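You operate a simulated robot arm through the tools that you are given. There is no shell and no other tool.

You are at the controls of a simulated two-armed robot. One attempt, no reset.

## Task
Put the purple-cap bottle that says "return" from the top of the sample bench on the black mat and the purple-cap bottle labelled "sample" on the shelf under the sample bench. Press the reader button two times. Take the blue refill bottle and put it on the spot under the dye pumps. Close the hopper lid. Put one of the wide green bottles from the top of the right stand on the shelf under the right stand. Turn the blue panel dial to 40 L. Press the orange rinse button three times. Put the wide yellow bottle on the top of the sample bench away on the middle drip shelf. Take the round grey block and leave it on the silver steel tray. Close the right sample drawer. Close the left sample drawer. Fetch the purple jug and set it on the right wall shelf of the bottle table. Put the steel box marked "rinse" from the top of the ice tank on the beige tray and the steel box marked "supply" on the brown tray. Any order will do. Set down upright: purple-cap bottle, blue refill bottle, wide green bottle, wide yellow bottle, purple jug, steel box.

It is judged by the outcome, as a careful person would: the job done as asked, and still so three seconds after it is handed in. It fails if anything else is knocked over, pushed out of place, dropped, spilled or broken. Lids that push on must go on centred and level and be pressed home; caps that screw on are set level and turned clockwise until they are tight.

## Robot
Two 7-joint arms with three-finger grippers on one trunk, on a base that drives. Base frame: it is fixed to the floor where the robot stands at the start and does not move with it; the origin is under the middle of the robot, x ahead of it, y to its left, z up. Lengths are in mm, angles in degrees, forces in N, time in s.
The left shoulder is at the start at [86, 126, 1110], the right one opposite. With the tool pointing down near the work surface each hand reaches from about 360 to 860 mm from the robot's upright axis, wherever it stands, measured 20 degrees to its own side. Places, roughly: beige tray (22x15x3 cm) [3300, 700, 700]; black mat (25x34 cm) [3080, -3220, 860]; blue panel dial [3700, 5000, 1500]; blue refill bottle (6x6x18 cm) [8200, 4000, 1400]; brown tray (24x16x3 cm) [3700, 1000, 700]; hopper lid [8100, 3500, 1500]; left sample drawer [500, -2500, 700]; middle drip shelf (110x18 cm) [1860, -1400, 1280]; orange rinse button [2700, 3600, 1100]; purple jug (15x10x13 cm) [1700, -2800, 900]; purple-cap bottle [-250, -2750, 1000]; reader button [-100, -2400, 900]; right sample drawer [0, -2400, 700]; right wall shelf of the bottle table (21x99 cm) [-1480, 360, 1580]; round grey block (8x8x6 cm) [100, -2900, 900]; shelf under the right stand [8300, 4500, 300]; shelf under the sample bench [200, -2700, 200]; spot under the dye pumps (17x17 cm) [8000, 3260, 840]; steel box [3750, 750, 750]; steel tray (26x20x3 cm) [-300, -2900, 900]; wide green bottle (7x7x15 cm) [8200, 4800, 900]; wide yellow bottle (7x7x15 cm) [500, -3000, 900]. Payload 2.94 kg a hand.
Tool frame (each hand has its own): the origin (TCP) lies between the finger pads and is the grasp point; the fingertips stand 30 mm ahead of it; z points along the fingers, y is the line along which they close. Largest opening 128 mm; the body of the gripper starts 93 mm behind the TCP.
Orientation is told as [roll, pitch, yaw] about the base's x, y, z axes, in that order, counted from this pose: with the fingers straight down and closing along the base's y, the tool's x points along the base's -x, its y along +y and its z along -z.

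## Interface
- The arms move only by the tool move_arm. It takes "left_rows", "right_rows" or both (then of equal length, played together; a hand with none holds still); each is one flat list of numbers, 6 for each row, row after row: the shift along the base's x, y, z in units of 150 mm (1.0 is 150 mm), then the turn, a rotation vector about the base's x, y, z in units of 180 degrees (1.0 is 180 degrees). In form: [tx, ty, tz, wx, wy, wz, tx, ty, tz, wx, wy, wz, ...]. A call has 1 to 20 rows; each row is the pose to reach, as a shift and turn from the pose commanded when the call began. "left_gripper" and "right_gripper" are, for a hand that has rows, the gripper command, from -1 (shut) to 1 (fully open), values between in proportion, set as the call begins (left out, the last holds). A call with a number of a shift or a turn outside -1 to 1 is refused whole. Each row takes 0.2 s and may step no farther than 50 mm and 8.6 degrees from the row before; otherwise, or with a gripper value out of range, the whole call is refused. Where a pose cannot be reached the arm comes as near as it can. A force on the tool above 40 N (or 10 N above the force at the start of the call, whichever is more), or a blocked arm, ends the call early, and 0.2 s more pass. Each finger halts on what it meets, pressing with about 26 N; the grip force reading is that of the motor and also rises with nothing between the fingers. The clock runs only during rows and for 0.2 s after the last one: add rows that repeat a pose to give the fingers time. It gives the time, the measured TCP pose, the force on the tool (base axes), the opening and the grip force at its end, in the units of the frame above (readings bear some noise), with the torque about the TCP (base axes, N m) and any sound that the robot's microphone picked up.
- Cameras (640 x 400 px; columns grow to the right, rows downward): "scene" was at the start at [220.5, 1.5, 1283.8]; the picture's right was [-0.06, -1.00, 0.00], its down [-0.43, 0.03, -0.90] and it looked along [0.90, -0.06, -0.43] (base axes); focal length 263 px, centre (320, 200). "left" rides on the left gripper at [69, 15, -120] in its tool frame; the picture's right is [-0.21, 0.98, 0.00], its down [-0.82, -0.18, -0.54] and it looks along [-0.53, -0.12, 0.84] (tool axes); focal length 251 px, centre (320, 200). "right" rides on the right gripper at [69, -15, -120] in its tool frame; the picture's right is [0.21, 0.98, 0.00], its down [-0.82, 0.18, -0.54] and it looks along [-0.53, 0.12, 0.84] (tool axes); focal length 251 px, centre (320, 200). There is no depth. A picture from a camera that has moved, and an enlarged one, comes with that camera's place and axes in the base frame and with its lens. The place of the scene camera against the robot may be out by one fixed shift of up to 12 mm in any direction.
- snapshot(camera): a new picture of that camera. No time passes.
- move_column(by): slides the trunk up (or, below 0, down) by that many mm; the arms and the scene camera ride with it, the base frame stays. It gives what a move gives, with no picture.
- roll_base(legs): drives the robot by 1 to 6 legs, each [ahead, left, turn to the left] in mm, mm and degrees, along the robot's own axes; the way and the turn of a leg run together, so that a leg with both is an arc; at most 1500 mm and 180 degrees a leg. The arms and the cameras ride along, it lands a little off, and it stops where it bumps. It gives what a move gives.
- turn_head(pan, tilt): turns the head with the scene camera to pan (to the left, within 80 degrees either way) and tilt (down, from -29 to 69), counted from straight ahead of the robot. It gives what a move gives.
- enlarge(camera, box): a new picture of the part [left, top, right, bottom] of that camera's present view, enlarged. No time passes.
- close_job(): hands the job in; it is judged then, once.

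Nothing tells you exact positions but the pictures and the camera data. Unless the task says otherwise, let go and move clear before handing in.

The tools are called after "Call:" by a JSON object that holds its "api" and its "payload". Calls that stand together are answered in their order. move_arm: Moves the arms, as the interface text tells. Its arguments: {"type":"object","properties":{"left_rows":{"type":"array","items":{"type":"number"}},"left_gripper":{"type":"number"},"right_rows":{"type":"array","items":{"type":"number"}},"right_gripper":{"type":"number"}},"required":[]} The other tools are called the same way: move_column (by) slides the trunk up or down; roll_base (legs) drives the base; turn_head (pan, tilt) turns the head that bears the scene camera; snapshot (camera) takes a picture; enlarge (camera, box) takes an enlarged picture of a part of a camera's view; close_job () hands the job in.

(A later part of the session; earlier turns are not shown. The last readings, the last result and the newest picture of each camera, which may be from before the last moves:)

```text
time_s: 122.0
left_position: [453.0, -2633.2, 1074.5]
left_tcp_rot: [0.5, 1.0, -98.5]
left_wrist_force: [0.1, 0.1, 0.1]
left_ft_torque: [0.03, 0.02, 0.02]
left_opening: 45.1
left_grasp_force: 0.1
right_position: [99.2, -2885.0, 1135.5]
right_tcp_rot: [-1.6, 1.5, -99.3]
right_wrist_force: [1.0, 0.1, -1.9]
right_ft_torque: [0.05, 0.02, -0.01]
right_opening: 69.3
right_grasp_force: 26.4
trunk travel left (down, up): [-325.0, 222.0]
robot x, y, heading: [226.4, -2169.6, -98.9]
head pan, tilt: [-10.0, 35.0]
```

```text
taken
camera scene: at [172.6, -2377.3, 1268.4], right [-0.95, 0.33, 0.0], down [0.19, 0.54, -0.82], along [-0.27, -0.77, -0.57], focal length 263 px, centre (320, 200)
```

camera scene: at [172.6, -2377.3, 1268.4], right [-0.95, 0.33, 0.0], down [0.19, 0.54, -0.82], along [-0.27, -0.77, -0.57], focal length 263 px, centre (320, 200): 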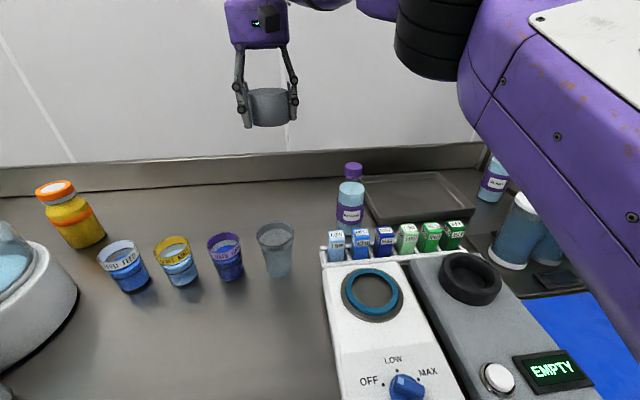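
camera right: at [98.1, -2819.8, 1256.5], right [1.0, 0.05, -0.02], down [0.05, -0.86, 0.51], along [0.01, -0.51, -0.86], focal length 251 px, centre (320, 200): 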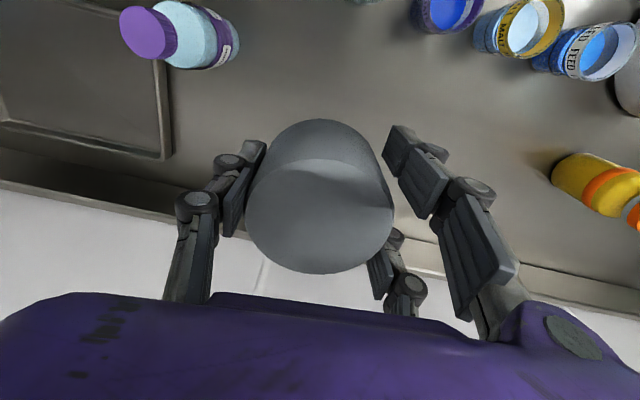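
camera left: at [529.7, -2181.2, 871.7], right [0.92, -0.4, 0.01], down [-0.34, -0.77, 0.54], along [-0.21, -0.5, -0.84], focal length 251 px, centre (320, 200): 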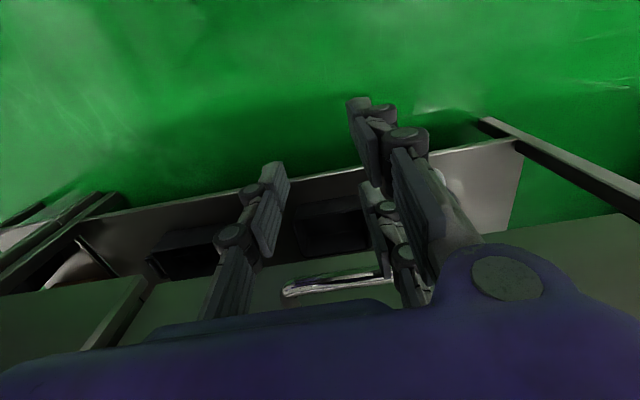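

I choose the open area of the bench in front of the cups to put the block down for a change of hands. I move there above everything.

Call:
{"api": "move_arm", "payload": {"right_rows": [0.12, 0.28, 0, 0, 0, 0, 0.24, 0.56, 0, 0, 0, 0, 0.36, 0.84, 0, 0, 0, 0, 0.42, 1, 0, 0, 0, 0]}}

Call:
{"api": "move_arm", "payload": {"right_rows": [0.12, 0.2, -0.15, 0, 0, 0, 0.24, 0.4, -0.3, 0, 0, 0, 0.36, 0.6, -0.45, 0, 0, 0, 0.45, 0.63, -0.7, 0, 0, 0, 0.45, 0.63, -1, 0, 0, 0]}}

Call:
{"api": "snapshot", "payload": {"camera": "right"}}

Call:
{"api": "snapshot", "payload": {"camera": "scene"}}

```text
time_s: 123.0
left_position: [452.8, -2630.8, 1075.2]
left_tcp_rot: [0.6, 1.0, -98.6]
left_wrist_force: [0.0, -0.4, -0.5]
left_ft_torque: [-0.01, 0.0, 0.0]
left_opening: 44.8
left_grasp_force: 0.2
right_position: [162.6, -2733.8, 1134.7]
right_tcp_rot: [-1.5, 1.4, -99.6]
right_wrist_force: [-0.3, 0.0, -2.6]
right_ft_torque: [0.05, 0.02, 0.0]
right_opening: 69.5
right_grasp_force: 25.8
trunk travel left (down, up): [-325.0, 222.0]
robot x, y, heading: [225.1, -2175.4, -99.0]
head pan, tilt: [-10.0, 35.0]
```

```text
time_s: 124.2
left_position: [452.7, -2631.4, 1074.6]
left_tcp_rot: [0.6, 1.0, -98.6]
left_wrist_force: [-0.3, 0.1, 0.5]
left_ft_torque: [-0.04, 0.02, 0.0]
left_opening: 44.9
left_grasp_force: 0.0
right_position: [228.0, -2639.4, 981.1]
right_tcp_rot: [-1.4, 1.3, -99.5]
right_wrist_force: [-0.3, -0.1, -1.4]
right_ft_torque: [-0.01, 0.01, 0.0]
right_opening: 69.5
right_grasp_force: 26.2
trunk travel left (down, up): [-325.0, 222.0]
robot x, y, heading: [220.8, -2173.9, -98.9]
head pan, tilt: [-10.0, 35.0]
```

```text
taken
camera right: at [226.3, -2573.4, 1104.1], right [1.0, 0.05, -0.02], down [0.05, -0.86, 0.52], along [0.01, -0.52, -0.86], focal length 251 px, centre (320, 200)
```

right: 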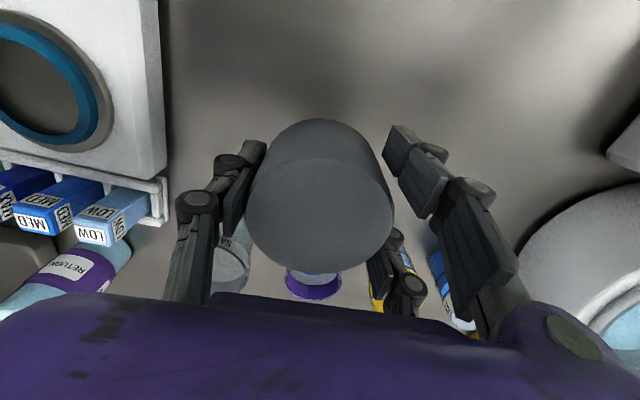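

```text
taken
camera scene: at [171.1, -2376.3, 1268.5], right [-0.95, 0.33, 0.0], down [0.19, 0.54, -0.82], along [-0.27, -0.77, -0.57], focal length 263 px, centre (320, 200)
```

scene: 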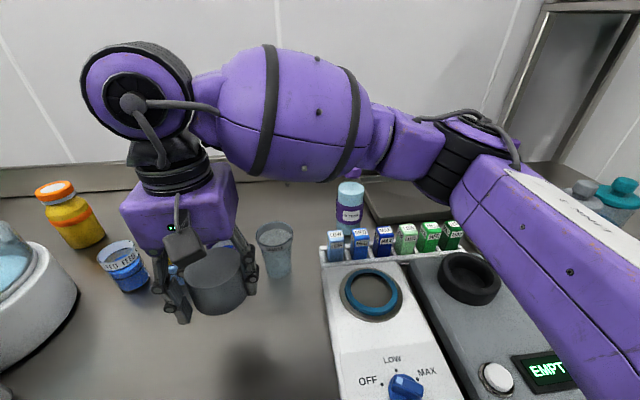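

Before lowering, the elbow would be too near the small boxes. I raise the left hand, shift the base left and bring the right hand back across, so the elbow is over open bench.

Call:
{"api": "move_arm", "payload": {"left_rows": [0, 0, 0.3, 0, 0, 0, 0, 0, 0.55, 0, 0, 0], "right_rows": [0, 0, 0.3, 0, 0, 0, 0, 0, 0.45, 0, 0, 0]}}

Call:
{"api": "roll_base", "payload": {"legs": [[0, 330, -1]]}}

Call:
{"api": "move_arm", "payload": {"right_rows": [-0.3, 0.05, 0, 0, 0, 0, -0.6, 0.1, 0, 0, 0, 0, -0.9, 0.15, 0, 0, 0, 0, -1, 0.16, 0, 0, 0, 0]}}

Call:
{"api": "snapshot", "payload": {"camera": "scene"}}

```text
time_s: 124.8
left_position: [450.8, -2630.7, 1160.6]
left_tcp_rot: [0.6, 0.8, -98.6]
left_wrist_force: [0.7, -0.3, 0.2]
left_ft_torque: [-0.02, -0.03, -0.02]
left_opening: 44.9
left_grasp_force: 0.0
right_position: [228.6, -2637.4, 1050.5]
right_tcp_rot: [-1.5, 1.5, -99.5]
right_wrist_force: [1.0, 0.5, -2.6]
right_ft_torque: [-0.01, 0.03, 0.01]
right_opening: 69.6
right_grasp_force: 25.8
trunk travel left (down, up): [-325.0, 222.0]
robot x, y, heading: [223.9, -2172.9, -99.0]
head pan, tilt: [-10.0, 35.0]
```

```text
time_s: 128.3
left_position: [770.0, -2687.6, 1157.5]
left_tcp_rot: [0.6, 0.9, -99.5]
left_wrist_force: [0.8, -0.3, -0.5]
left_ft_torque: [0.01, 0.01, -0.02]
left_opening: 44.4
left_grasp_force: 0.0
right_position: [546.8, -2693.0, 1049.0]
right_tcp_rot: [-1.5, 1.5, -100.3]
right_wrist_force: [0.0, -0.1, -2.0]
right_ft_torque: [0.0, 0.0, -0.03]
right_opening: 69.5
right_grasp_force: 26.1
trunk travel left (down, up): [-325.0, 222.0]
robot x, y, heading: [547.4, -2225.8, -99.7]
head pan, tilt: [-10.0, 35.0]
```

```text
time_s: 129.3
left_position: [769.6, -2688.1, 1159.4]
left_tcp_rot: [0.5, 0.9, -99.5]
left_wrist_force: [-0.7, 0.0, -0.5]
left_ft_torque: [-0.03, 0.0, 0.02]
left_opening: 44.9
left_grasp_force: 0.1
right_position: [398.3, -2668.0, 1050.1]
right_tcp_rot: [-1.6, 1.5, -100.4]
right_wrist_force: [0.3, 0.2, -2.4]
right_ft_torque: [0.02, 0.03, 0.02]
right_opening: 69.4
right_grasp_force: 26.2
trunk travel left (down, up): [-325.0, 222.0]
robot x, y, heading: [549.0, -2223.9, -99.9]
head pan, tilt: [-10.0, 35.0]
```

```text
taken
camera scene: at [493.8, -2429.2, 1268.6], right [-0.94, 0.34, 0.0], down [0.19, 0.54, -0.82], along [-0.28, -0.77, -0.57], focal length 263 px, centre (320, 200)
```

scene: 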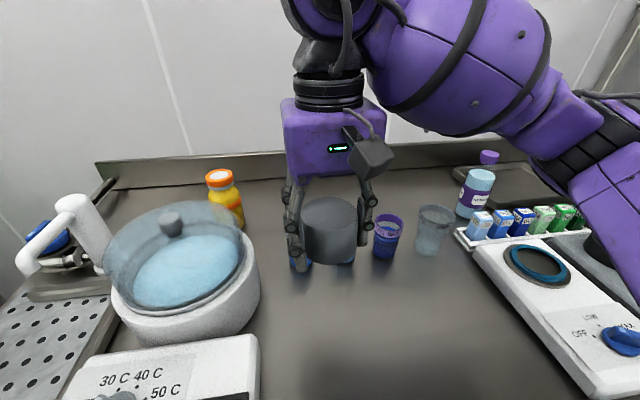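

Call:
{"api": "move_arm", "payload": {"right_rows": [-0.15, 0.02, -0.2, 0, 0, 0, -0.3, 0.04, -0.4, 0, 0, 0, -0.33, 0.05, -0.7, 0, 0, 0, -0.33, 0.05, -0.9, 0, 0, 0]}}

Call:
{"api": "snapshot", "payload": {"camera": "right"}}

Call:
{"api": "snapshot", "payload": {"camera": "scene"}}

```text
time_s: 130.3
left_position: [768.8, -2688.4, 1159.3]
left_tcp_rot: [0.6, 0.8, -99.5]
left_wrist_force: [-0.4, -0.7, -0.2]
left_ft_torque: [0.03, -0.04, -0.03]
left_opening: 44.7
left_grasp_force: 0.0
right_position: [347.3, -2661.4, 914.9]
right_tcp_rot: [-1.5, 1.4, -100.3]
right_wrist_force: [-0.6, -0.3, -2.9]
right_ft_torque: [0.0, 0.01, 0.01]
right_opening: 69.5
right_grasp_force: 25.6
trunk travel left (down, up): [-325.0, 222.0]
robot x, y, heading: [548.1, -2225.5, -99.7]
head pan, tilt: [-10.0, 35.0]
```

```text
taken
camera right: at [345.6, -2595.3, 1037.0], right [1.0, 0.04, -0.02], down [0.04, -0.86, 0.52], along [0.0, -0.52, -0.86], focal length 251 px, centre (320, 200)
```

right: 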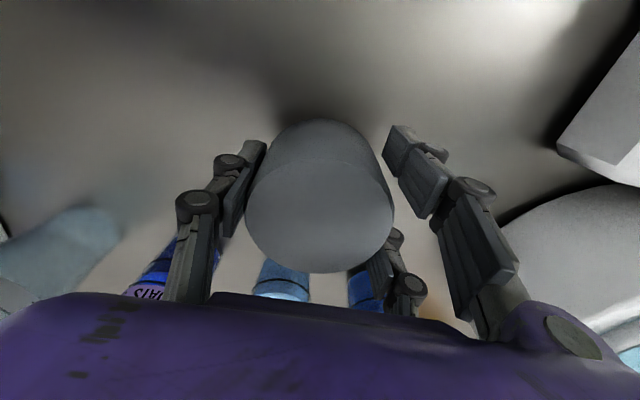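

```text
taken
camera scene: at [493.4, -2429.1, 1268.6], right [-0.94, 0.34, 0.0], down [0.2, 0.54, -0.82], along [-0.28, -0.77, -0.57], focal length 263 px, centre (320, 200)
```

scene: 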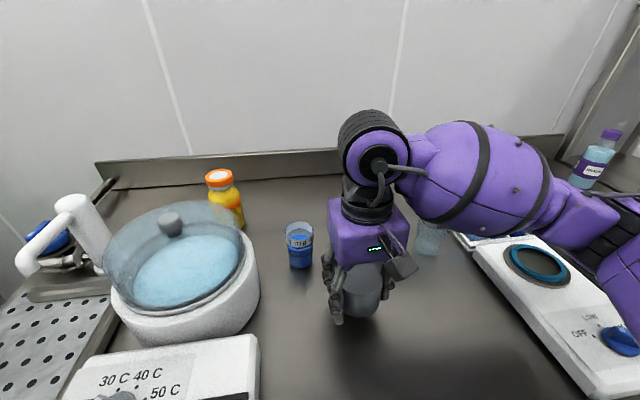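

Call:
{"api": "move_arm", "payload": {"right_rows": [0, 0, -0.1, 0, 0, 0, 0, 0, -0.17, 0, 0, 0, 0, 0, -0.2, 0, 0, 0, 0, 0, -0.225, 0, 0, 0]}}

Call:
{"api": "turn_head", "payload": {"pan": -35, "tilt": 35}}

Call:
{"api": "snapshot", "payload": {"camera": "scene"}}

```text
time_s: 131.3
left_position: [770.0, -2686.2, 1159.2]
left_tcp_rot: [0.7, 0.8, -99.4]
left_wrist_force: [-0.6, 0.8, 0.2]
left_ft_torque: [0.01, 0.02, -0.01]
left_opening: 44.5
left_grasp_force: 0.0
right_position: [346.3, -2661.3, 882.4]
right_tcp_rot: [-1.3, 1.3, -100.2]
right_wrist_force: [-1.7, -0.2, 7.7]
right_ft_torque: [-0.36, -0.1, -0.08]
right_opening: 69.5
right_grasp_force: 25.6
trunk travel left (down, up): [-325.0, 222.0]
robot x, y, heading: [547.7, -2224.5, -99.9]
head pan, tilt: [-10.0, 35.0]
```

```text
time_s: 132.2
left_position: [769.9, -2686.7, 1159.3]
left_tcp_rot: [0.6, 0.9, -99.5]
left_wrist_force: [-0.4, 0.2, -0.3]
left_ft_torque: [-0.03, -0.02, 0.0]
left_opening: 44.7
left_grasp_force: 0.0
right_position: [347.2, -2660.6, 881.1]
right_tcp_rot: [-1.3, 1.3, -100.3]
right_wrist_force: [-2.9, -3.1, 12.1]
right_ft_torque: [-0.66, -0.04, -0.06]
right_opening: 69.6
right_grasp_force: 25.7
trunk travel left (down, up): [-325.0, 222.0]
robot x, y, heading: [547.0, -2226.7, -100.0]
head pan, tilt: [-35.0, 35.0]
```

```text
taken
camera scene: at [464.7, -2411.8, 1270.5], right [-0.75, 0.67, 0.0], down [0.37, 0.42, -0.83], along [-0.55, -0.62, -0.56], focal length 263 px, centre (320, 200)
```

scene: 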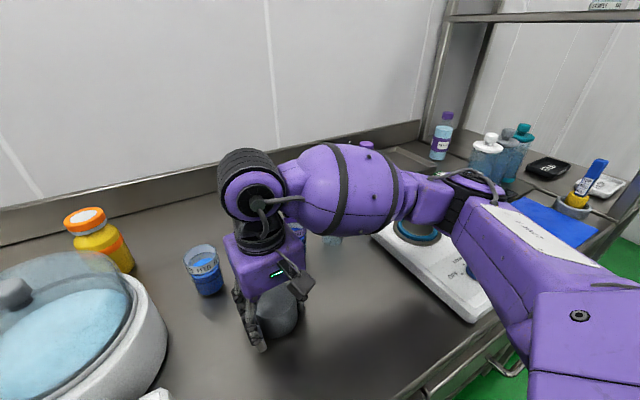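

The block rests on the bench. I release it and lift the right hand straight up.

Call:
{"api": "move_arm", "payload": {"right_rows": [0, 0, 0.02, 0, 0, 0, 0, 0, 0.02, 0, 0, 0, 0, 0, 0.02, 0, 0, 0], "right_gripper": 0.7}}

Call:
{"api": "move_arm", "payload": {"right_rows": [0, 0, 0.3, 0, 0, 0, 0, 0, 0.6, 0, 0, 0, 0, 0, 1, 0, 0, 0]}}

Call:
{"api": "move_arm", "payload": {"right_rows": [0, 0.1, 0.2, 0, 0, 0, -0.1, 0.2, 0.4, 0, 0, 0, -0.2, 0.3, 0.6, 0, 0, 0, -0.3, 0.4, 0.8, 0, 0, 0]}}

Call:
{"api": "snapshot", "payload": {"camera": "scene"}}

```text
time_s: 133.0
left_position: [770.2, -2687.7, 1158.7]
left_tcp_rot: [0.7, 1.0, -99.5]
left_wrist_force: [0.1, 0.4, 0.1]
left_ft_torque: [-0.02, 0.02, -0.05]
left_opening: 44.6
left_grasp_force: 0.1
right_position: [348.0, -2660.7, 883.4]
right_tcp_rot: [-1.5, 1.5, -100.4]
right_wrist_force: [-0.9, 0.1, -0.2]
right_ft_torque: [0.0, 0.02, 0.01]
right_opening: 108.8
right_grasp_force: 0.1
trunk travel left (down, up): [-325.0, 222.0]
robot x, y, heading: [546.8, -2224.7, -99.6]
head pan, tilt: [-35.0, 35.0]
```

```text
refused: row 3 steps farther than a row can; nothing moved
```

```text
time_s: 134.0
left_position: [768.6, -2686.9, 1159.1]
left_tcp_rot: [0.7, 0.8, -99.5]
left_wrist_force: [0.6, 1.0, -0.2]
left_ft_torque: [-0.02, 0.0, -0.02]
left_opening: 44.9
left_grasp_force: 0.1
right_position: [301.6, -2598.9, 1002.9]
right_tcp_rot: [-1.6, 1.5, -100.2]
right_wrist_force: [-0.5, 0.4, 0.4]
right_ft_torque: [0.0, 0.0, 0.02]
right_opening: 108.6
right_grasp_force: 0.0
trunk travel left (down, up): [-325.0, 222.0]
robot x, y, heading: [548.5, -2225.9, -99.8]
head pan, tilt: [-35.0, 35.0]
```

```text
taken
camera scene: at [461.3, -2407.5, 1268.8], right [-0.71, 0.71, 0.0], down [0.4, 0.41, -0.82], along [-0.58, -0.58, -0.57], focal length 263 px, centre (320, 200)
```

scene: 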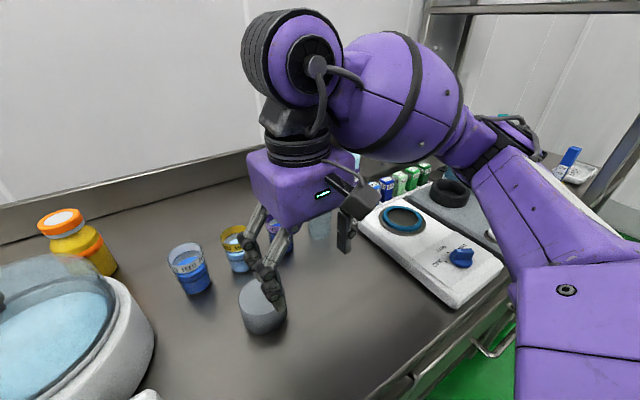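

The block stands free at about (347, -2661). On reflection the left arm would leave the right arm against the rack, so I will regrasp with the right hand and reach the tray from farther left, where the elbow passes left of the tall bottles. First I check the block from above.

Call:
{"api": "move_arm", "payload": {"right_rows": [0.15, -0.2, 0, 0, 0, 0, 0.3, -0.4, 0, 0, 0, 0], "right_gripper": 1}}

Call:
{"api": "snapshot", "payload": {"camera": "right"}}

```text
time_s: 134.6
left_position: [769.9, -2689.0, 1157.5]
left_tcp_rot: [0.6, 0.8, -99.4]
left_wrist_force: [0.5, 0.1, -0.6]
left_ft_torque: [0.02, -0.02, 0.01]
left_opening: 44.6
left_grasp_force: 0.0
right_position: [349.4, -2660.0, 1001.4]
right_tcp_rot: [-1.5, 1.5, -100.3]
right_wrist_force: [-0.1, -0.1, 0.1]
right_ft_torque: [0.04, 0.05, 0.01]
right_opening: 128.1
right_grasp_force: 0.1
trunk travel left (down, up): [-325.0, 222.0]
robot x, y, heading: [545.9, -2224.9, -100.0]
head pan, tilt: [-35.0, 35.0]
```

```text
taken
camera right: at [348.1, -2594.7, 1124.2], right [1.0, 0.04, -0.02], down [0.04, -0.86, 0.51], along [0.0, -0.51, -0.86], focal length 251 px, centre (320, 200)
```

right: 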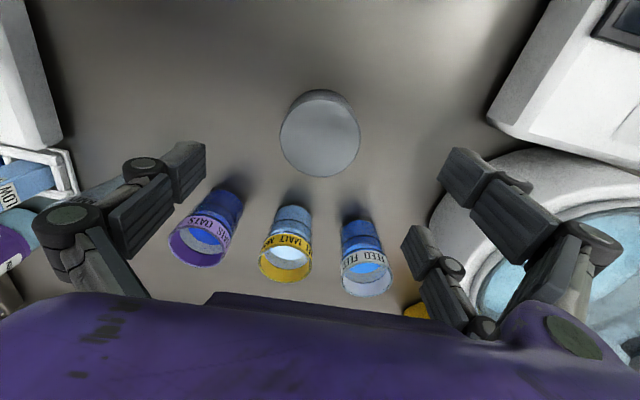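

Call:
{"api": "move_arm", "payload": {"right_rows": [0, 0.02, -0.27, 0, 0, 0, 0, 0.02, -0.54, 0, 0, 0, 0, 0.02, -0.8, 0, 0, 0]}}

Call:
{"api": "move_arm", "payload": {"right_rows": [0, 0, 0, 0, 0, 0, 0, 0, 0, 0, 0, 0, 0, 0, 0, 0, 0, 0], "right_gripper": -1}}

```text
time_s: 135.4
left_position: [768.6, -2689.1, 1158.7]
left_tcp_rot: [0.6, 0.9, -99.6]
left_wrist_force: [-0.4, 0.2, -0.2]
left_ft_torque: [0.01, 0.0, 0.02]
left_opening: 44.6
left_grasp_force: 0.0
right_position: [346.7, -2657.4, 882.6]
right_tcp_rot: [-1.4, 1.3, -100.2]
right_wrist_force: [-0.3, 0.8, -0.8]
right_ft_torque: [0.01, 0.0, -0.05]
right_opening: 127.9
right_grasp_force: 0.0
trunk travel left (down, up): [-325.0, 222.0]
robot x, y, heading: [547.6, -2224.0, -100.1]
head pan, tilt: [-35.0, 35.0]
```

```text
time_s: 136.2
left_position: [770.0, -2687.6, 1159.1]
left_tcp_rot: [0.6, 0.9, -99.5]
left_wrist_force: [0.2, 0.5, -0.6]
left_ft_torque: [-0.03, -0.03, 0.03]
left_opening: 44.7
left_grasp_force: 0.1
right_position: [346.0, -2657.0, 882.7]
right_tcp_rot: [-1.5, 1.4, -100.3]
right_wrist_force: [-0.9, -0.2, 1.0]
right_ft_torque: [-0.05, -0.11, 0.05]
right_opening: 71.3
right_grasp_force: 26.3
trunk travel left (down, up): [-325.0, 222.0]
robot x, y, heading: [550.7, -2227.9, -100.4]
head pan, tilt: [-35.0, 35.0]
```

Call:
{"api": "move_arm", "payload": {"right_rows": [0, 0, 0.33, 0, 0, 0, 0, 0, 0.66, 0, 0, 0, 0, 0, 0.98, 0, 0, 0]}}

Call:
{"api": "move_arm", "payload": {"right_rows": [0, 0, 0.33, 0, 0, 0, 0, 0, 0.66, 0, 0, 0, 0, 0, 0.98, 0, 0, 0]}}

Call:
{"api": "roll_base", "payload": {"legs": [[0, -200, 0], [55, 0, 0]]}}

Call:
{"api": "snapshot", "payload": {"camera": "scene"}}

```text
time_s: 137.0
left_position: [769.8, -2687.2, 1158.6]
left_tcp_rot: [0.6, 0.8, -99.5]
left_wrist_force: [-0.5, 0.7, -1.1]
left_ft_torque: [0.0, 0.04, 0.0]
left_opening: 44.6
left_grasp_force: 0.2
right_position: [346.4, -2656.8, 1033.2]
right_tcp_rot: [-1.5, 1.4, -100.3]
right_wrist_force: [0.5, 0.4, -1.5]
right_ft_torque: [0.02, 0.0, 0.02]
right_opening: 71.4
right_grasp_force: 26.1
trunk travel left (down, up): [-325.0, 222.0]
robot x, y, heading: [545.9, -2223.9, -99.9]
head pan, tilt: [-35.0, 35.0]
```

```text
time_s: 137.8
left_position: [769.8, -2688.1, 1159.7]
left_tcp_rot: [0.7, 0.8, -99.4]
left_wrist_force: [0.8, 0.1, 0.3]
left_ft_torque: [-0.03, 0.01, 0.02]
left_opening: 44.8
left_grasp_force: 0.1
right_position: [346.1, -2656.3, 1182.0]
right_tcp_rot: [-1.5, 1.5, -100.2]
right_wrist_force: [0.2, -0.8, -1.4]
right_ft_torque: [0.01, 0.02, 0.06]
right_opening: 71.3
right_grasp_force: 26.1
trunk travel left (down, up): [-325.0, 222.0]
robot x, y, heading: [546.1, -2224.9, -99.6]
head pan, tilt: [-35.0, 35.0]
```

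```text
time_s: 140.7
left_position: [560.6, -2708.8, 1160.1]
left_tcp_rot: [0.7, 0.9, -99.7]
left_wrist_force: [0.3, -0.6, -0.3]
left_ft_torque: [0.01, -0.04, -0.03]
left_opening: 44.9
left_grasp_force: 0.1
right_position: [138.5, -2675.9, 1181.0]
right_tcp_rot: [-1.5, 1.5, -100.6]
right_wrist_force: [0.5, -1.2, -2.4]
right_ft_torque: [0.04, -0.02, -0.01]
right_opening: 71.0
right_grasp_force: 26.4
trunk travel left (down, up): [-325.0, 222.0]
robot x, y, heading: [338.1, -2244.6, -100.3]
head pan, tilt: [-35.0, 35.0]
```

```text
taken
camera scene: at [253.7, -2428.2, 1268.6], right [-0.71, 0.71, 0.0], down [0.41, 0.4, -0.82], along [-0.58, -0.58, -0.57], focal length 263 px, centre (320, 200)
```

scene: 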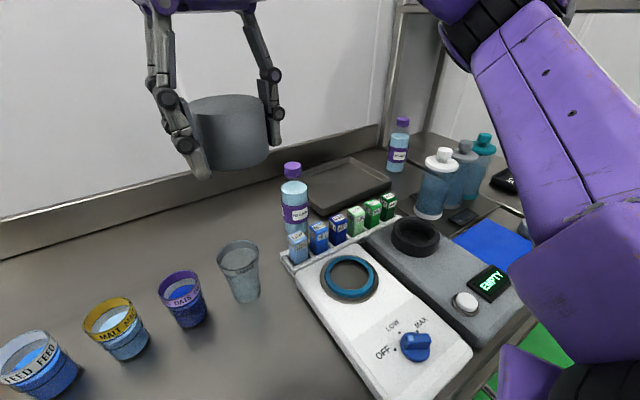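

The view confirms: RETURN at (-34, -2797) with top 1029, the white-cap bottle near (-335, -2610), the tray centre near (-275, -2860). I reach over to the left part of the tray at height.

Call:
{"api": "move_arm", "payload": {"right_rows": [-0.21, -0.1, 0, 0, 0, 0, -0.42, -0.2, 0, 0, 0, 0, -0.63, -0.3, 0, 0, 0, 0, -0.83, -0.41, 0, 0, 0, 0]}}

Call:
{"api": "move_arm", "payload": {"right_rows": [-0.21, -0.1, -0.07, 0, 0, 0, -0.42, -0.2, -0.14, 0, 0, 0, -0.63, -0.3, -0.2, 0, 0, 0, -0.83, -0.41, -0.27, 0, 0, 0]}}

Call:
{"api": "snapshot", "payload": {"camera": "scene"}}

```text
time_s: 141.7
left_position: [558.9, -2709.4, 1158.2]
left_tcp_rot: [0.7, 0.9, -99.7]
left_wrist_force: [0.2, 0.2, -0.5]
left_ft_torque: [0.0, -0.03, 0.0]
left_opening: 44.9
left_grasp_force: 0.1
right_position: [10.2, -2737.5, 1178.6]
right_tcp_rot: [-1.5, 1.5, -100.6]
right_wrist_force: [-0.2, -0.5, -2.3]
right_ft_torque: [0.04, -0.04, -0.02]
right_opening: 71.4
right_grasp_force: 26.0
trunk travel left (down, up): [-325.0, 222.0]
robot x, y, heading: [342.6, -2244.7, -100.0]
head pan, tilt: [-35.0, 35.0]
```

```text
time_s: 142.7
left_position: [559.5, -2711.2, 1159.5]
left_tcp_rot: [0.7, 0.9, -99.8]
left_wrist_force: [1.0, -0.4, -0.2]
left_ft_torque: [0.04, -0.03, 0.04]
left_opening: 44.6
left_grasp_force: 0.0
right_position: [-112.2, -2800.6, 1140.5]
right_tcp_rot: [-1.5, 1.4, -100.5]
right_wrist_force: [-0.4, 0.0, -2.1]
right_ft_torque: [0.03, -0.02, -0.02]
right_opening: 71.2
right_grasp_force: 26.4
trunk travel left (down, up): [-325.0, 222.0]
robot x, y, heading: [343.6, -2246.2, -99.9]
head pan, tilt: [-35.0, 35.0]
```

```text
taken
camera scene: at [253.0, -2428.8, 1268.4], right [-0.71, 0.71, 0.0], down [0.41, 0.41, -0.82], along [-0.58, -0.58, -0.57], focal length 263 px, centre (320, 200)
```

scene: 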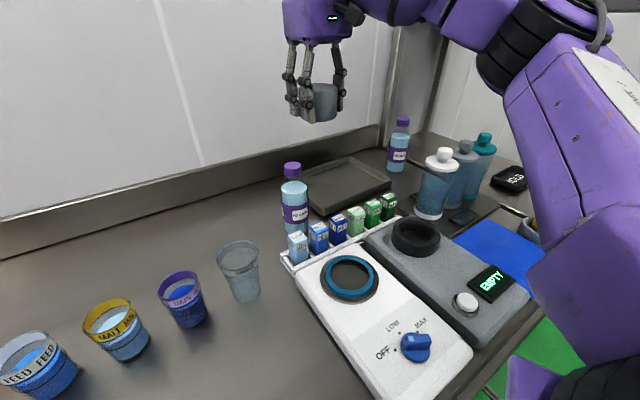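

Call:
{"api": "move_arm", "payload": {"right_rows": [-0.2, -0.1, -0.08, 0, 0, 0, -0.4, -0.2, -0.16, 0, 0, 0, -0.6, -0.3, -0.24, 0, 0, 0, -0.8, -0.41, -0.33, 0, 0, 0]}}

Call:
{"api": "snapshot", "payload": {"camera": "right"}}

Call:
{"api": "snapshot", "payload": {"camera": "scene"}}

```text
time_s: 143.7
left_position: [560.9, -2709.8, 1159.0]
left_tcp_rot: [0.6, 1.0, -99.7]
left_wrist_force: [0.0, -0.3, 0.1]
left_ft_torque: [0.0, -0.02, -0.01]
left_opening: 44.7
left_grasp_force: 0.0
right_position: [-208.2, -2840.0, 1084.7]
right_tcp_rot: [-1.5, 1.4, -100.6]
right_wrist_force: [-0.4, -0.9, -2.3]
right_ft_torque: [0.05, 0.0, -0.01]
right_opening: 71.1
right_grasp_force: 26.1
right hand out of reach, approached as far as the arm can: row 3, 4
trunk travel left (down, up): [-325.0, 222.0]
robot x, y, heading: [343.8, -2246.5, -100.2]
head pan, tilt: [-35.0, 35.0]
```

```text
taken
camera right: at [-208.1, -2774.4, 1208.0], right [1.0, 0.03, -0.02], down [0.04, -0.86, 0.52], along [0.0, -0.52, -0.86], focal length 251 px, centre (320, 200)
```

right: 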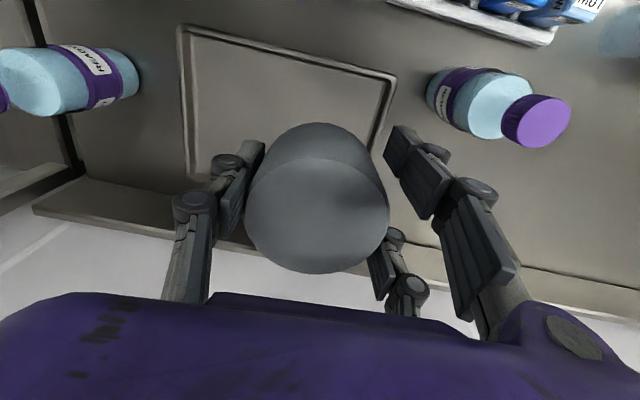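

```text
taken
camera scene: at [253.8, -2428.1, 1268.5], right [-0.71, 0.71, 0.0], down [0.41, 0.4, -0.82], along [-0.58, -0.58, -0.57], focal length 263 px, centre (320, 200)
```

scene: 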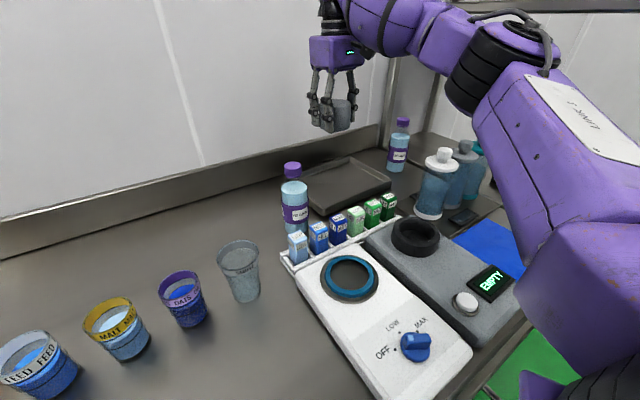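

Call:
{"api": "move_arm", "payload": {"right_rows": [-0.03, -0.04, -0.25, 0, 0, 0, -0.06, -0.08, -0.5, 0, 0, 0, -0.1, -0.13, -0.7, 0, 0, 0]}}

Call:
{"api": "snapshot", "payload": {"camera": "scene"}}

```text
time_s: 144.5
left_position: [561.7, -2708.3, 1160.0]
left_tcp_rot: [0.7, 1.0, -99.8]
left_wrist_force: [0.5, 0.8, 0.6]
left_ft_torque: [0.02, 0.02, 0.01]
left_opening: 44.7
left_grasp_force: 0.1
right_position: [-217.2, -2854.2, 1000.1]
right_tcp_rot: [-1.4, 1.3, -100.6]
right_wrist_force: [0.1, 0.2, -1.6]
right_ft_torque: [0.02, 0.0, 0.02]
right_opening: 71.2
right_grasp_force: 25.8
right hand out of reach, approached as far as the arm can: row 3
trunk travel left (down, up): [-325.0, 222.0]
robot x, y, heading: [342.9, -2244.5, -100.3]
head pan, tilt: [-35.0, 35.0]
```

```text
taken
camera scene: at [254.0, -2427.7, 1268.7], right [-0.71, 0.71, 0.0], down [0.41, 0.4, -0.82], along [-0.58, -0.58, -0.57], focal length 263 px, centre (320, 200)
```

scene: 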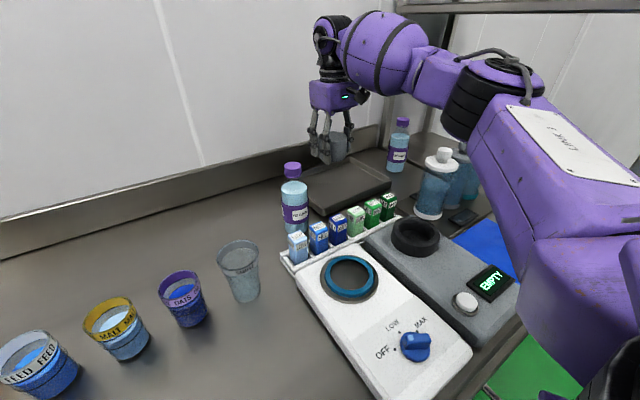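

Call:
{"api": "move_arm", "payload": {"right_rows": [0, -0.02, -0.25, 0, 0, 0, 0, -0.03, -0.45, 0, 0, 0, 0, -0.03, -0.6, 0, 0, 0]}}

Call:
{"api": "snapshot", "payload": {"camera": "scene"}}

Call:
{"api": "snapshot", "payload": {"camera": "right"}}

```text
time_s: 145.3
left_position: [561.0, -2709.7, 1158.3]
left_tcp_rot: [0.7, 0.9, -99.7]
left_wrist_force: [0.1, 0.0, 0.2]
left_ft_torque: [0.01, 0.01, 0.02]
left_opening: 44.9
left_grasp_force: 0.0
right_position: [-218.1, -2859.4, 908.5]
right_tcp_rot: [-1.4, 1.5, -100.4]
right_wrist_force: [-0.6, -0.7, -2.2]
right_ft_torque: [0.03, -0.04, 0.01]
right_opening: 70.9
right_grasp_force: 25.6
trunk travel left (down, up): [-325.0, 222.0]
robot x, y, heading: [342.2, -2243.8, -100.1]
head pan, tilt: [-35.0, 35.0]
```

```text
taken
camera scene: at [253.4, -2428.3, 1268.5], right [-0.71, 0.71, 0.0], down [0.41, 0.4, -0.82], along [-0.58, -0.58, -0.57], focal length 263 px, centre (320, 200)
```

scene: 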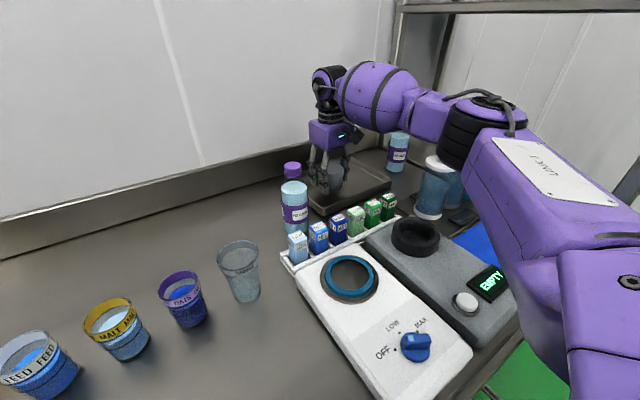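

```text
taken
camera right: at [-217.8, -2792.8, 1030.7], right [1.0, 0.03, -0.02], down [0.04, -0.86, 0.52], along [0.0, -0.52, -0.86], focal length 251 px, centre (320, 200)
```

right: 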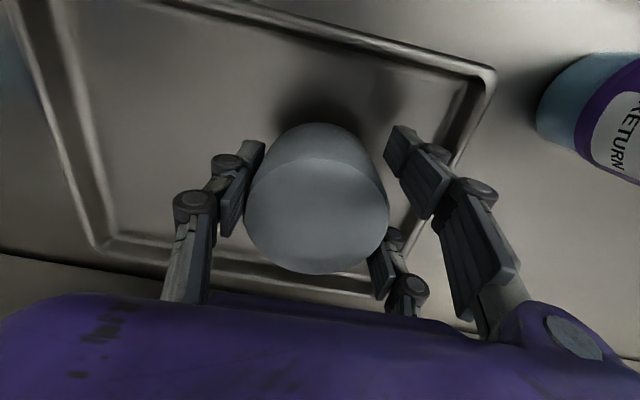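

Call:
{"api": "move_arm", "payload": {"right_rows": [-0.06, 0.01, -0.03, 0, 0, 0, -0.12, 0.02, -0.07, 0, 0, 0, -0.12, 0.02, -0.1, 0, 0, 0, -0.12, 0.02, -0.125, 0, 0, 0, -0.12, 0.02, -0.15, 0, 0, 0]}}

Call:
{"api": "snapshot", "payload": {"camera": "right"}}

```text
time_s: 146.5
left_position: [559.5, -2709.4, 1159.0]
left_tcp_rot: [0.6, 0.9, -99.7]
left_wrist_force: [0.6, -0.4, 0.3]
left_ft_torque: [-0.05, 0.01, 0.01]
left_opening: 44.7
left_grasp_force: 0.1
right_position: [-223.4, -2858.5, 903.2]
right_tcp_rot: [-1.5, 1.5, -100.6]
right_wrist_force: [0.2, 0.0, -1.6]
right_ft_torque: [0.02, -0.01, -0.01]
right_opening: 71.1
right_grasp_force: 24.9
right hand out of reach, approached as far as the arm can: row 1, 2, 3, 4, 5
trunk travel left (down, up): [-325.0, 222.0]
robot x, y, heading: [341.2, -2244.2, -100.5]
head pan, tilt: [-35.0, 35.0]
```

```text
taken
camera right: at [-223.9, -2792.0, 1025.1], right [1.0, 0.03, -0.02], down [0.04, -0.86, 0.51], along [0.0, -0.51, -0.86], focal length 251 px, centre (320, 200)
```

right: 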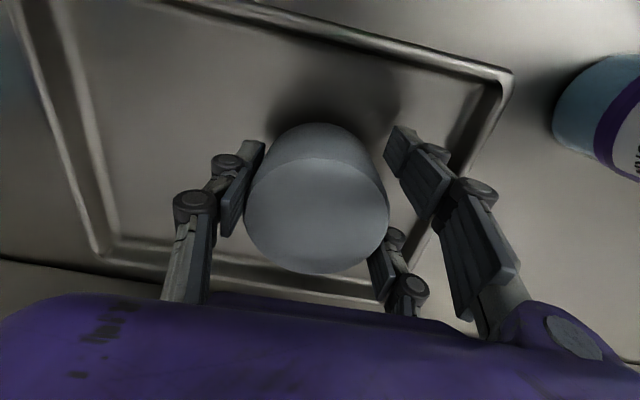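

Call:
{"api": "move_arm", "payload": {"right_rows": [0, 0.01, -0.04, 0, 0, 0, 0, 0.02, -0.08, 0, 0, 0, 0, 0.02, -0.1, 0, 0, 0, 0, 0.02, -0.12, 0, 0, 0, 0, 0.02, -0.14, 0, 0, 0]}}

```text
time_s: 147.7
left_position: [560.5, -2707.1, 1159.1]
left_tcp_rot: [0.6, 0.8, -99.8]
left_wrist_force: [-0.8, 0.6, 0.4]
left_ft_torque: [0.01, 0.0, -0.03]
left_opening: 44.6
left_grasp_force: 0.0
right_position: [-222.4, -2855.5, 885.8]
right_tcp_rot: [-1.6, 1.0, -100.7]
right_wrist_force: [-6.1, -4.1, 19.3]
right_ft_torque: [-0.47, -0.3, -0.1]
right_opening: 71.1
right_grasp_force: 26.0
trunk travel left (down, up): [-325.0, 222.0]
robot x, y, heading: [336.9, -2244.5, -100.3]
head pan, tilt: [-35.0, 35.0]
```

Contact with the tray floor. I ease off and open a little.

Call:
{"api": "move_arm", "payload": {"right_rows": [0, 0, 0.025, 0, 0, 0, 0, 0, 0.025, 0, 0, 0, 0, 0, 0.025, 0, 0, 0], "right_gripper": 0.4}}

Call:
{"api": "snapshot", "payload": {"camera": "right"}}

```text
time_s: 148.5
left_position: [560.8, -2708.4, 1159.7]
left_tcp_rot: [0.6, 1.0, -99.8]
left_wrist_force: [-0.3, 0.0, -0.5]
left_ft_torque: [0.01, 0.02, -0.03]
left_opening: 45.0
left_grasp_force: 0.0
right_position: [-222.8, -2854.0, 887.6]
right_tcp_rot: [-1.5, 1.5, -100.4]
right_wrist_force: [-0.2, 0.6, 1.0]
right_ft_torque: [0.02, -0.03, 0.03]
right_opening: 89.6
right_grasp_force: 0.1
trunk travel left (down, up): [-325.0, 222.0]
robot x, y, heading: [338.2, -2248.7, -100.0]
head pan, tilt: [-35.0, 35.0]
```

```text
taken
camera right: at [-223.5, -2788.4, 1008.7], right [1.0, 0.03, -0.02], down [0.04, -0.86, 0.51], along [0.0, -0.51, -0.86], focal length 251 px, centre (320, 200)
```

right: 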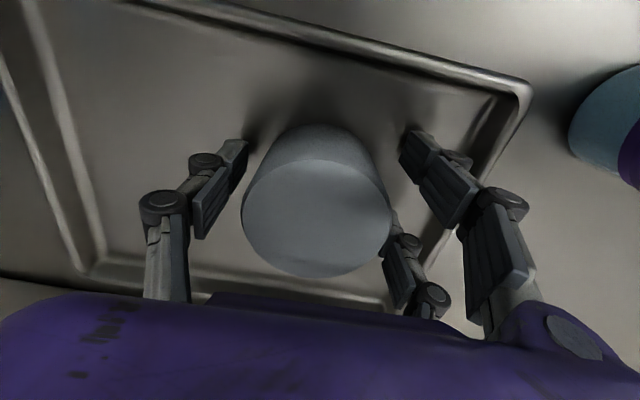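

Released. I lift straight up.

Call:
{"api": "move_arm", "payload": {"right_rows": [0, 0, 0.3, 0, 0, 0, 0, 0, 0.6, 0, 0, 0, 0, 0, 0.9, 0, 0, 0]}}

Call:
{"api": "snapshot", "payload": {"camera": "right"}}

Call:
{"api": "snapshot", "payload": {"camera": "scene"}}

```text
time_s: 149.3
left_position: [559.6, -2705.7, 1161.0]
left_tcp_rot: [0.7, 0.7, -99.8]
left_wrist_force: [-0.2, 0.5, 0.7]
left_ft_torque: [-0.1, 0.02, 0.02]
left_opening: 44.7
left_grasp_force: 0.1
right_position: [-234.4, -2820.7, 1004.4]
right_tcp_rot: [-1.4, 1.4, -100.6]
right_wrist_force: [1.5, 0.3, -0.3]
right_ft_torque: [-0.04, 0.04, 0.01]
right_opening: 89.8
right_grasp_force: 0.1
right hand out of reach, approached as far as the arm can: row 2, 3
trunk travel left (down, up): [-325.0, 222.0]
robot x, y, heading: [337.8, -2246.3, -100.0]
head pan, tilt: [-35.0, 35.0]
```

```text
taken
camera right: at [-235.0, -2754.8, 1126.5], right [1.0, 0.03, -0.02], down [0.04, -0.86, 0.52], along [0.0, -0.52, -0.86], focal length 251 px, centre (320, 200)
```

right: 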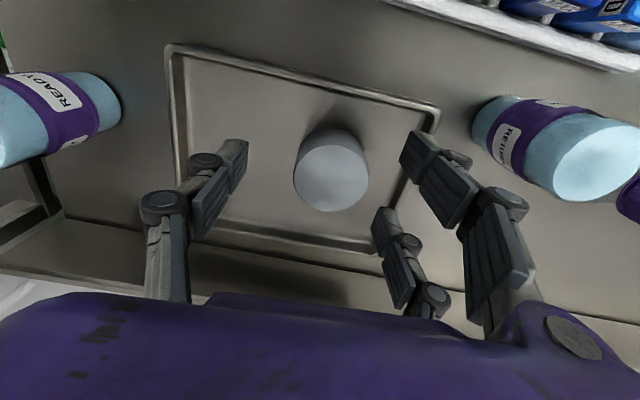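

```text
taken
camera scene: at [253.4, -2424.4, 1269.1], right [-0.71, 0.71, 0.0], down [0.41, 0.4, -0.82], along [-0.58, -0.58, -0.57], focal length 263 px, centre (320, 200)
```

scene: 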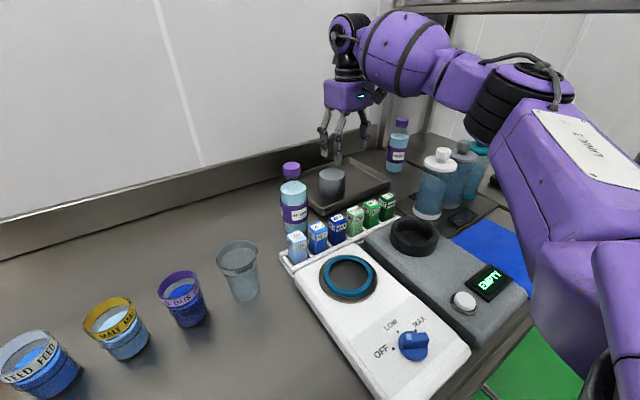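

The block sits in the tray. Next the RETURN bottle with the right hand: I rise and move over it.

Call:
{"api": "move_arm", "payload": {"right_rows": [0.02, 0.1, 0.2, 0, 0, 0, 0.04, 0.2, 0.4, 0, 0, 0, 0.1, 0.3, 0.6, 0, 0, 0, 0.3, 0.35, 0.8, 0, 0, 0, 0.55, 0.3, 0.8, 0, 0, 0, 0.8, 0.2, 0.8, 0, 0, 0, 1.0, 0.1, 0.8, 0, 0, 0], "right_gripper": 0.8}}

Call:
{"api": "snapshot", "payload": {"camera": "right"}}

```text
time_s: 150.9
left_position: [562.6, -2708.6, 1158.9]
left_tcp_rot: [0.7, 0.9, -99.6]
left_wrist_force: [0.1, 0.3, 0.2]
left_ft_torque: [0.01, -0.02, -0.01]
left_opening: 45.0
left_grasp_force: 0.0
right_position: [-83.8, -2808.7, 1122.4]
right_tcp_rot: [-1.5, 1.6, -100.5]
right_wrist_force: [0.2, 0.4, 0.5]
right_ft_torque: [0.0, 0.02, 0.01]
right_opening: 115.2
right_grasp_force: 0.0
trunk travel left (down, up): [-325.0, 222.0]
robot x, y, heading: [338.2, -2245.7, -100.2]
head pan, tilt: [-35.0, 35.0]
```

```text
taken
camera right: at [-83.3, -2742.0, 1243.9], right [1.0, 0.03, -0.02], down [0.04, -0.86, 0.51], along [0.0, -0.51, -0.86], focal length 251 px, centre (320, 200)
```

right: 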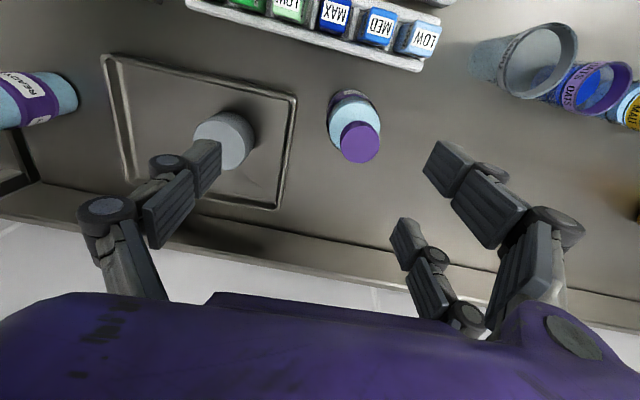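

Call:
{"api": "move_arm", "payload": {"right_rows": [0.11, -0.01, 0, 0, 0, 0, 0.22, -0.02, -0.2, 0, 0, 0, 0.225, -0.02, -0.5, 0, 0, 0, 0.225, -0.02, -0.8, 0, 0, 0, 0.225, -0.02, -1, 0, 0, 0]}}

Call:
{"api": "snapshot", "payload": {"camera": "right"}}

```text
time_s: 152.1
left_position: [560.3, -2709.6, 1158.2]
left_tcp_rot: [0.7, 0.9, -99.7]
left_wrist_force: [-0.5, -0.5, 0.0]
left_ft_torque: [0.0, -0.03, 0.0]
left_opening: 44.8
left_grasp_force: 0.0
right_position: [-50.5, -2812.7, 975.6]
right_tcp_rot: [-1.5, 1.4, -100.6]
right_wrist_force: [-0.2, 0.4, 0.1]
right_ft_torque: [-0.03, 0.0, 0.04]
right_opening: 115.3
right_grasp_force: 0.1
trunk travel left (down, up): [-325.0, 222.0]
robot x, y, heading: [344.0, -2248.1, -100.1]
head pan, tilt: [-35.0, 35.0]
```

```text
taken
camera right: at [-50.4, -2746.0, 1096.5], right [1.0, 0.03, -0.02], down [0.04, -0.86, 0.52], along [0.0, -0.52, -0.86], focal length 251 px, centre (320, 200)
```

right: 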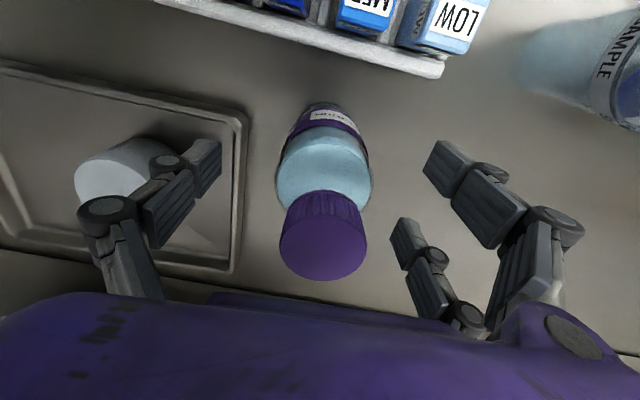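

Call:
{"api": "move_arm", "payload": {"right_rows": [0, 0, -0.1, 0, 0, 0, 0, 0, -0.165, 0, 0, 0]}}

Call:
{"api": "move_arm", "payload": {"right_rows": [0, 0, 0, 0, 0, 0, 0, 0, 0, 0, 0, 0, 0, 0, 0, 0, 0, 0, 0, 0, 0, 0, 0, 0], "right_gripper": -1}}

Call:
{"api": "move_arm", "payload": {"right_rows": [0, 0, 0.1, 0, 0, 0, 0, 0, 0.4, 0, 0, 0, 0, 0, 0.7, 0, 0, 0, 0, 0, 1.0, 0, 0, 0]}}

Call:
{"api": "snapshot", "payload": {"camera": "right"}}

```text
time_s: 152.7
left_position: [561.3, -2709.1, 1159.4]
left_tcp_rot: [0.6, 0.9, -99.7]
left_wrist_force: [0.4, -0.4, -0.6]
left_ft_torque: [0.01, 0.0, 0.02]
left_opening: 44.9
left_grasp_force: 0.1
right_position: [-49.3, -2812.7, 950.8]
right_tcp_rot: [-1.3, 1.4, -100.4]
right_wrist_force: [0.8, -0.4, 0.4]
right_ft_torque: [-0.01, -0.04, -0.03]
right_opening: 115.0
right_grasp_force: 0.0
trunk travel left (down, up): [-325.0, 222.0]
robot x, y, heading: [344.1, -2244.8, -100.1]
head pan, tilt: [-35.0, 35.0]
```

```text
time_s: 153.7
left_position: [560.6, -2708.4, 1158.4]
left_tcp_rot: [0.6, 1.0, -99.8]
left_wrist_force: [1.1, 0.3, -0.4]
left_ft_torque: [0.02, -0.01, -0.02]
left_opening: 44.9
left_grasp_force: 0.0
right_position: [-49.2, -2812.1, 950.9]
right_tcp_rot: [-1.4, 1.4, -100.6]
right_wrist_force: [0.9, -1.2, 1.6]
right_ft_torque: [-0.13, -0.12, 0.01]
right_opening: 55.0
right_grasp_force: 26.0
trunk travel left (down, up): [-325.0, 222.0]
robot x, y, heading: [341.0, -2246.5, -100.3]
head pan, tilt: [-35.0, 35.0]
```

```text
time_s: 154.7
left_position: [561.7, -2708.2, 1159.3]
left_tcp_rot: [0.5, 0.7, -99.7]
left_wrist_force: [0.0, 0.5, -0.1]
left_ft_torque: [0.01, 0.02, 0.02]
left_opening: 44.7
left_grasp_force: 0.0
right_position: [-47.3, -2813.2, 1100.9]
right_tcp_rot: [-1.5, 1.5, -100.5]
right_wrist_force: [0.2, 0.0, -4.1]
right_ft_torque: [-0.02, 0.04, 0.0]
right_opening: 55.3
right_grasp_force: 26.4
trunk travel left (down, up): [-325.0, 222.0]
robot x, y, heading: [338.7, -2247.2, -100.0]
head pan, tilt: [-35.0, 35.0]
```

```text
taken
camera right: at [-48.3, -2747.3, 1223.5], right [1.0, 0.03, -0.02], down [0.04, -0.86, 0.51], along [0.0, -0.51, -0.86], focal length 251 px, centre (320, 200)
```

right: 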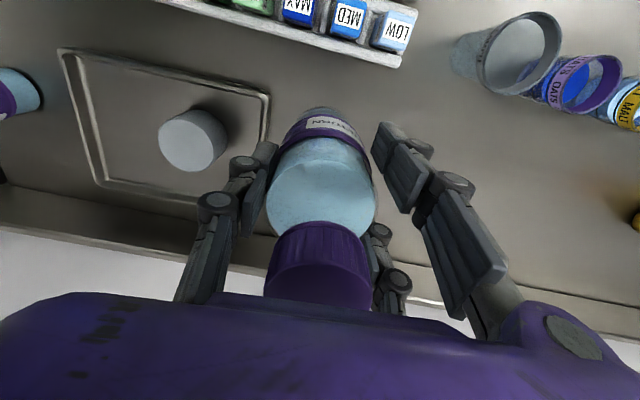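

The RETURN bottle is in hand. I back away from the bench and look toward the left side of the hall.

Call:
{"api": "roll_base", "payload": {"legs": [[-600, 0, 0]]}}

Call:
{"api": "turn_head", "payload": {"pan": 60, "tilt": 15}}

Call:
{"api": "snapshot", "payload": {"camera": "scene"}}

Call:
{"api": "turn_head", "payload": {"pan": 20, "tilt": 20}}

Call:
{"api": "snapshot", "payload": {"camera": "scene"}}

```text
time_s: 158.1
left_position: [666.5, -2116.7, 1158.1]
left_tcp_rot: [0.5, 0.9, -99.0]
left_wrist_force: [0.3, -0.3, -0.1]
left_ft_torque: [-0.05, 0.01, -0.01]
left_opening: 44.8
left_grasp_force: 0.0
right_position: [60.1, -2228.0, 1100.7]
right_tcp_rot: [-1.6, 1.5, -99.9]
right_wrist_force: [1.1, 0.1, -3.9]
right_ft_torque: [0.0, 0.02, 0.0]
right_opening: 55.3
right_grasp_force: 25.9
trunk travel left (down, up): [-325.0, 222.0]
robot x, y, heading: [446.1, -1652.8, -99.6]
head pan, tilt: [-35.0, 35.0]
```

```text
time_s: 159.8
left_position: [667.8, -2116.2, 1159.2]
left_tcp_rot: [0.6, 0.9, -99.0]
left_wrist_force: [0.3, 0.3, -0.4]
left_ft_torque: [0.0, -0.03, 0.01]
left_opening: 44.8
left_grasp_force: 0.0
right_position: [59.8, -2228.2, 1099.0]
right_tcp_rot: [-1.5, 1.5, -99.8]
right_wrist_force: [0.5, 0.4, -3.7]
right_ft_torque: [0.05, 0.01, 0.02]
right_opening: 55.3
right_grasp_force: 25.8
trunk travel left (down, up): [-325.0, 222.0]
robot x, y, heading: [439.1, -1652.8, -99.5]
head pan, tilt: [60.0, 15.0]
```

```text
taken
camera scene: at [491.8, -1835.6, 1300.5], right [-0.64, -0.77, 0.0], down [-0.2, 0.17, -0.97], along [0.74, -0.62, -0.26], focal length 263 px, centre (320, 200)
```

scene: 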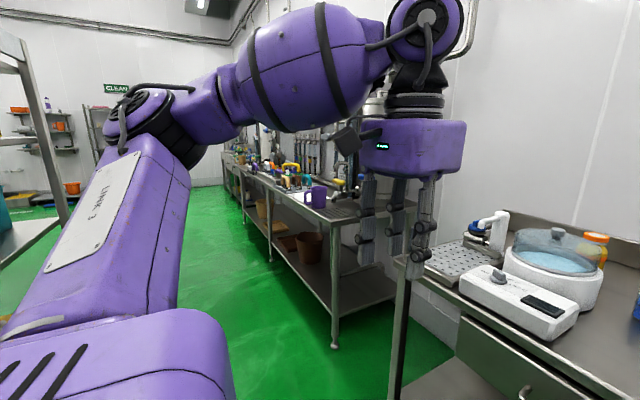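

```text
time_s: 160.9
left_position: [667.3, -2115.9, 1158.9]
left_tcp_rot: [0.7, 0.9, -99.1]
left_wrist_force: [0.3, 0.3, 0.0]
left_ft_torque: [-0.04, 0.01, 0.03]
left_opening: 44.8
left_grasp_force: 0.1
right_position: [59.4, -2228.5, 1100.9]
right_tcp_rot: [-1.5, 1.4, -99.8]
right_wrist_force: [0.2, 0.0, -2.2]
right_ft_torque: [-0.01, 0.03, -0.02]
right_opening: 55.1
right_grasp_force: 25.3
trunk travel left (down, up): [-325.0, 222.0]
robot x, y, heading: [442.9, -1655.6, -99.3]
head pan, tilt: [20.0, 20.0]
```

```text
taken
camera scene: at [436.8, -1867.7, 1292.4], right [-0.98, -0.18, 0.0], down [-0.06, 0.34, -0.94], along [0.17, -0.92, -0.34], focal length 263 px, centre (320, 200)
```

scene: 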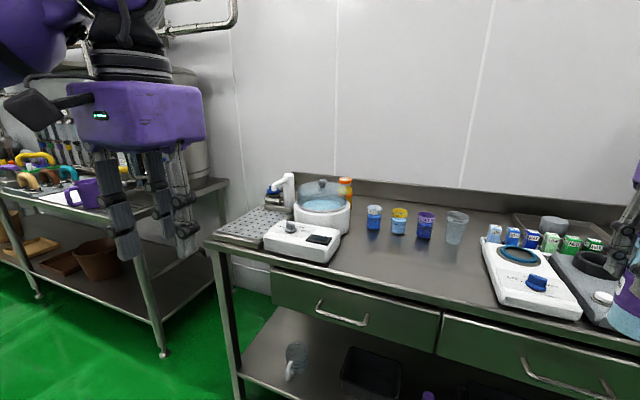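

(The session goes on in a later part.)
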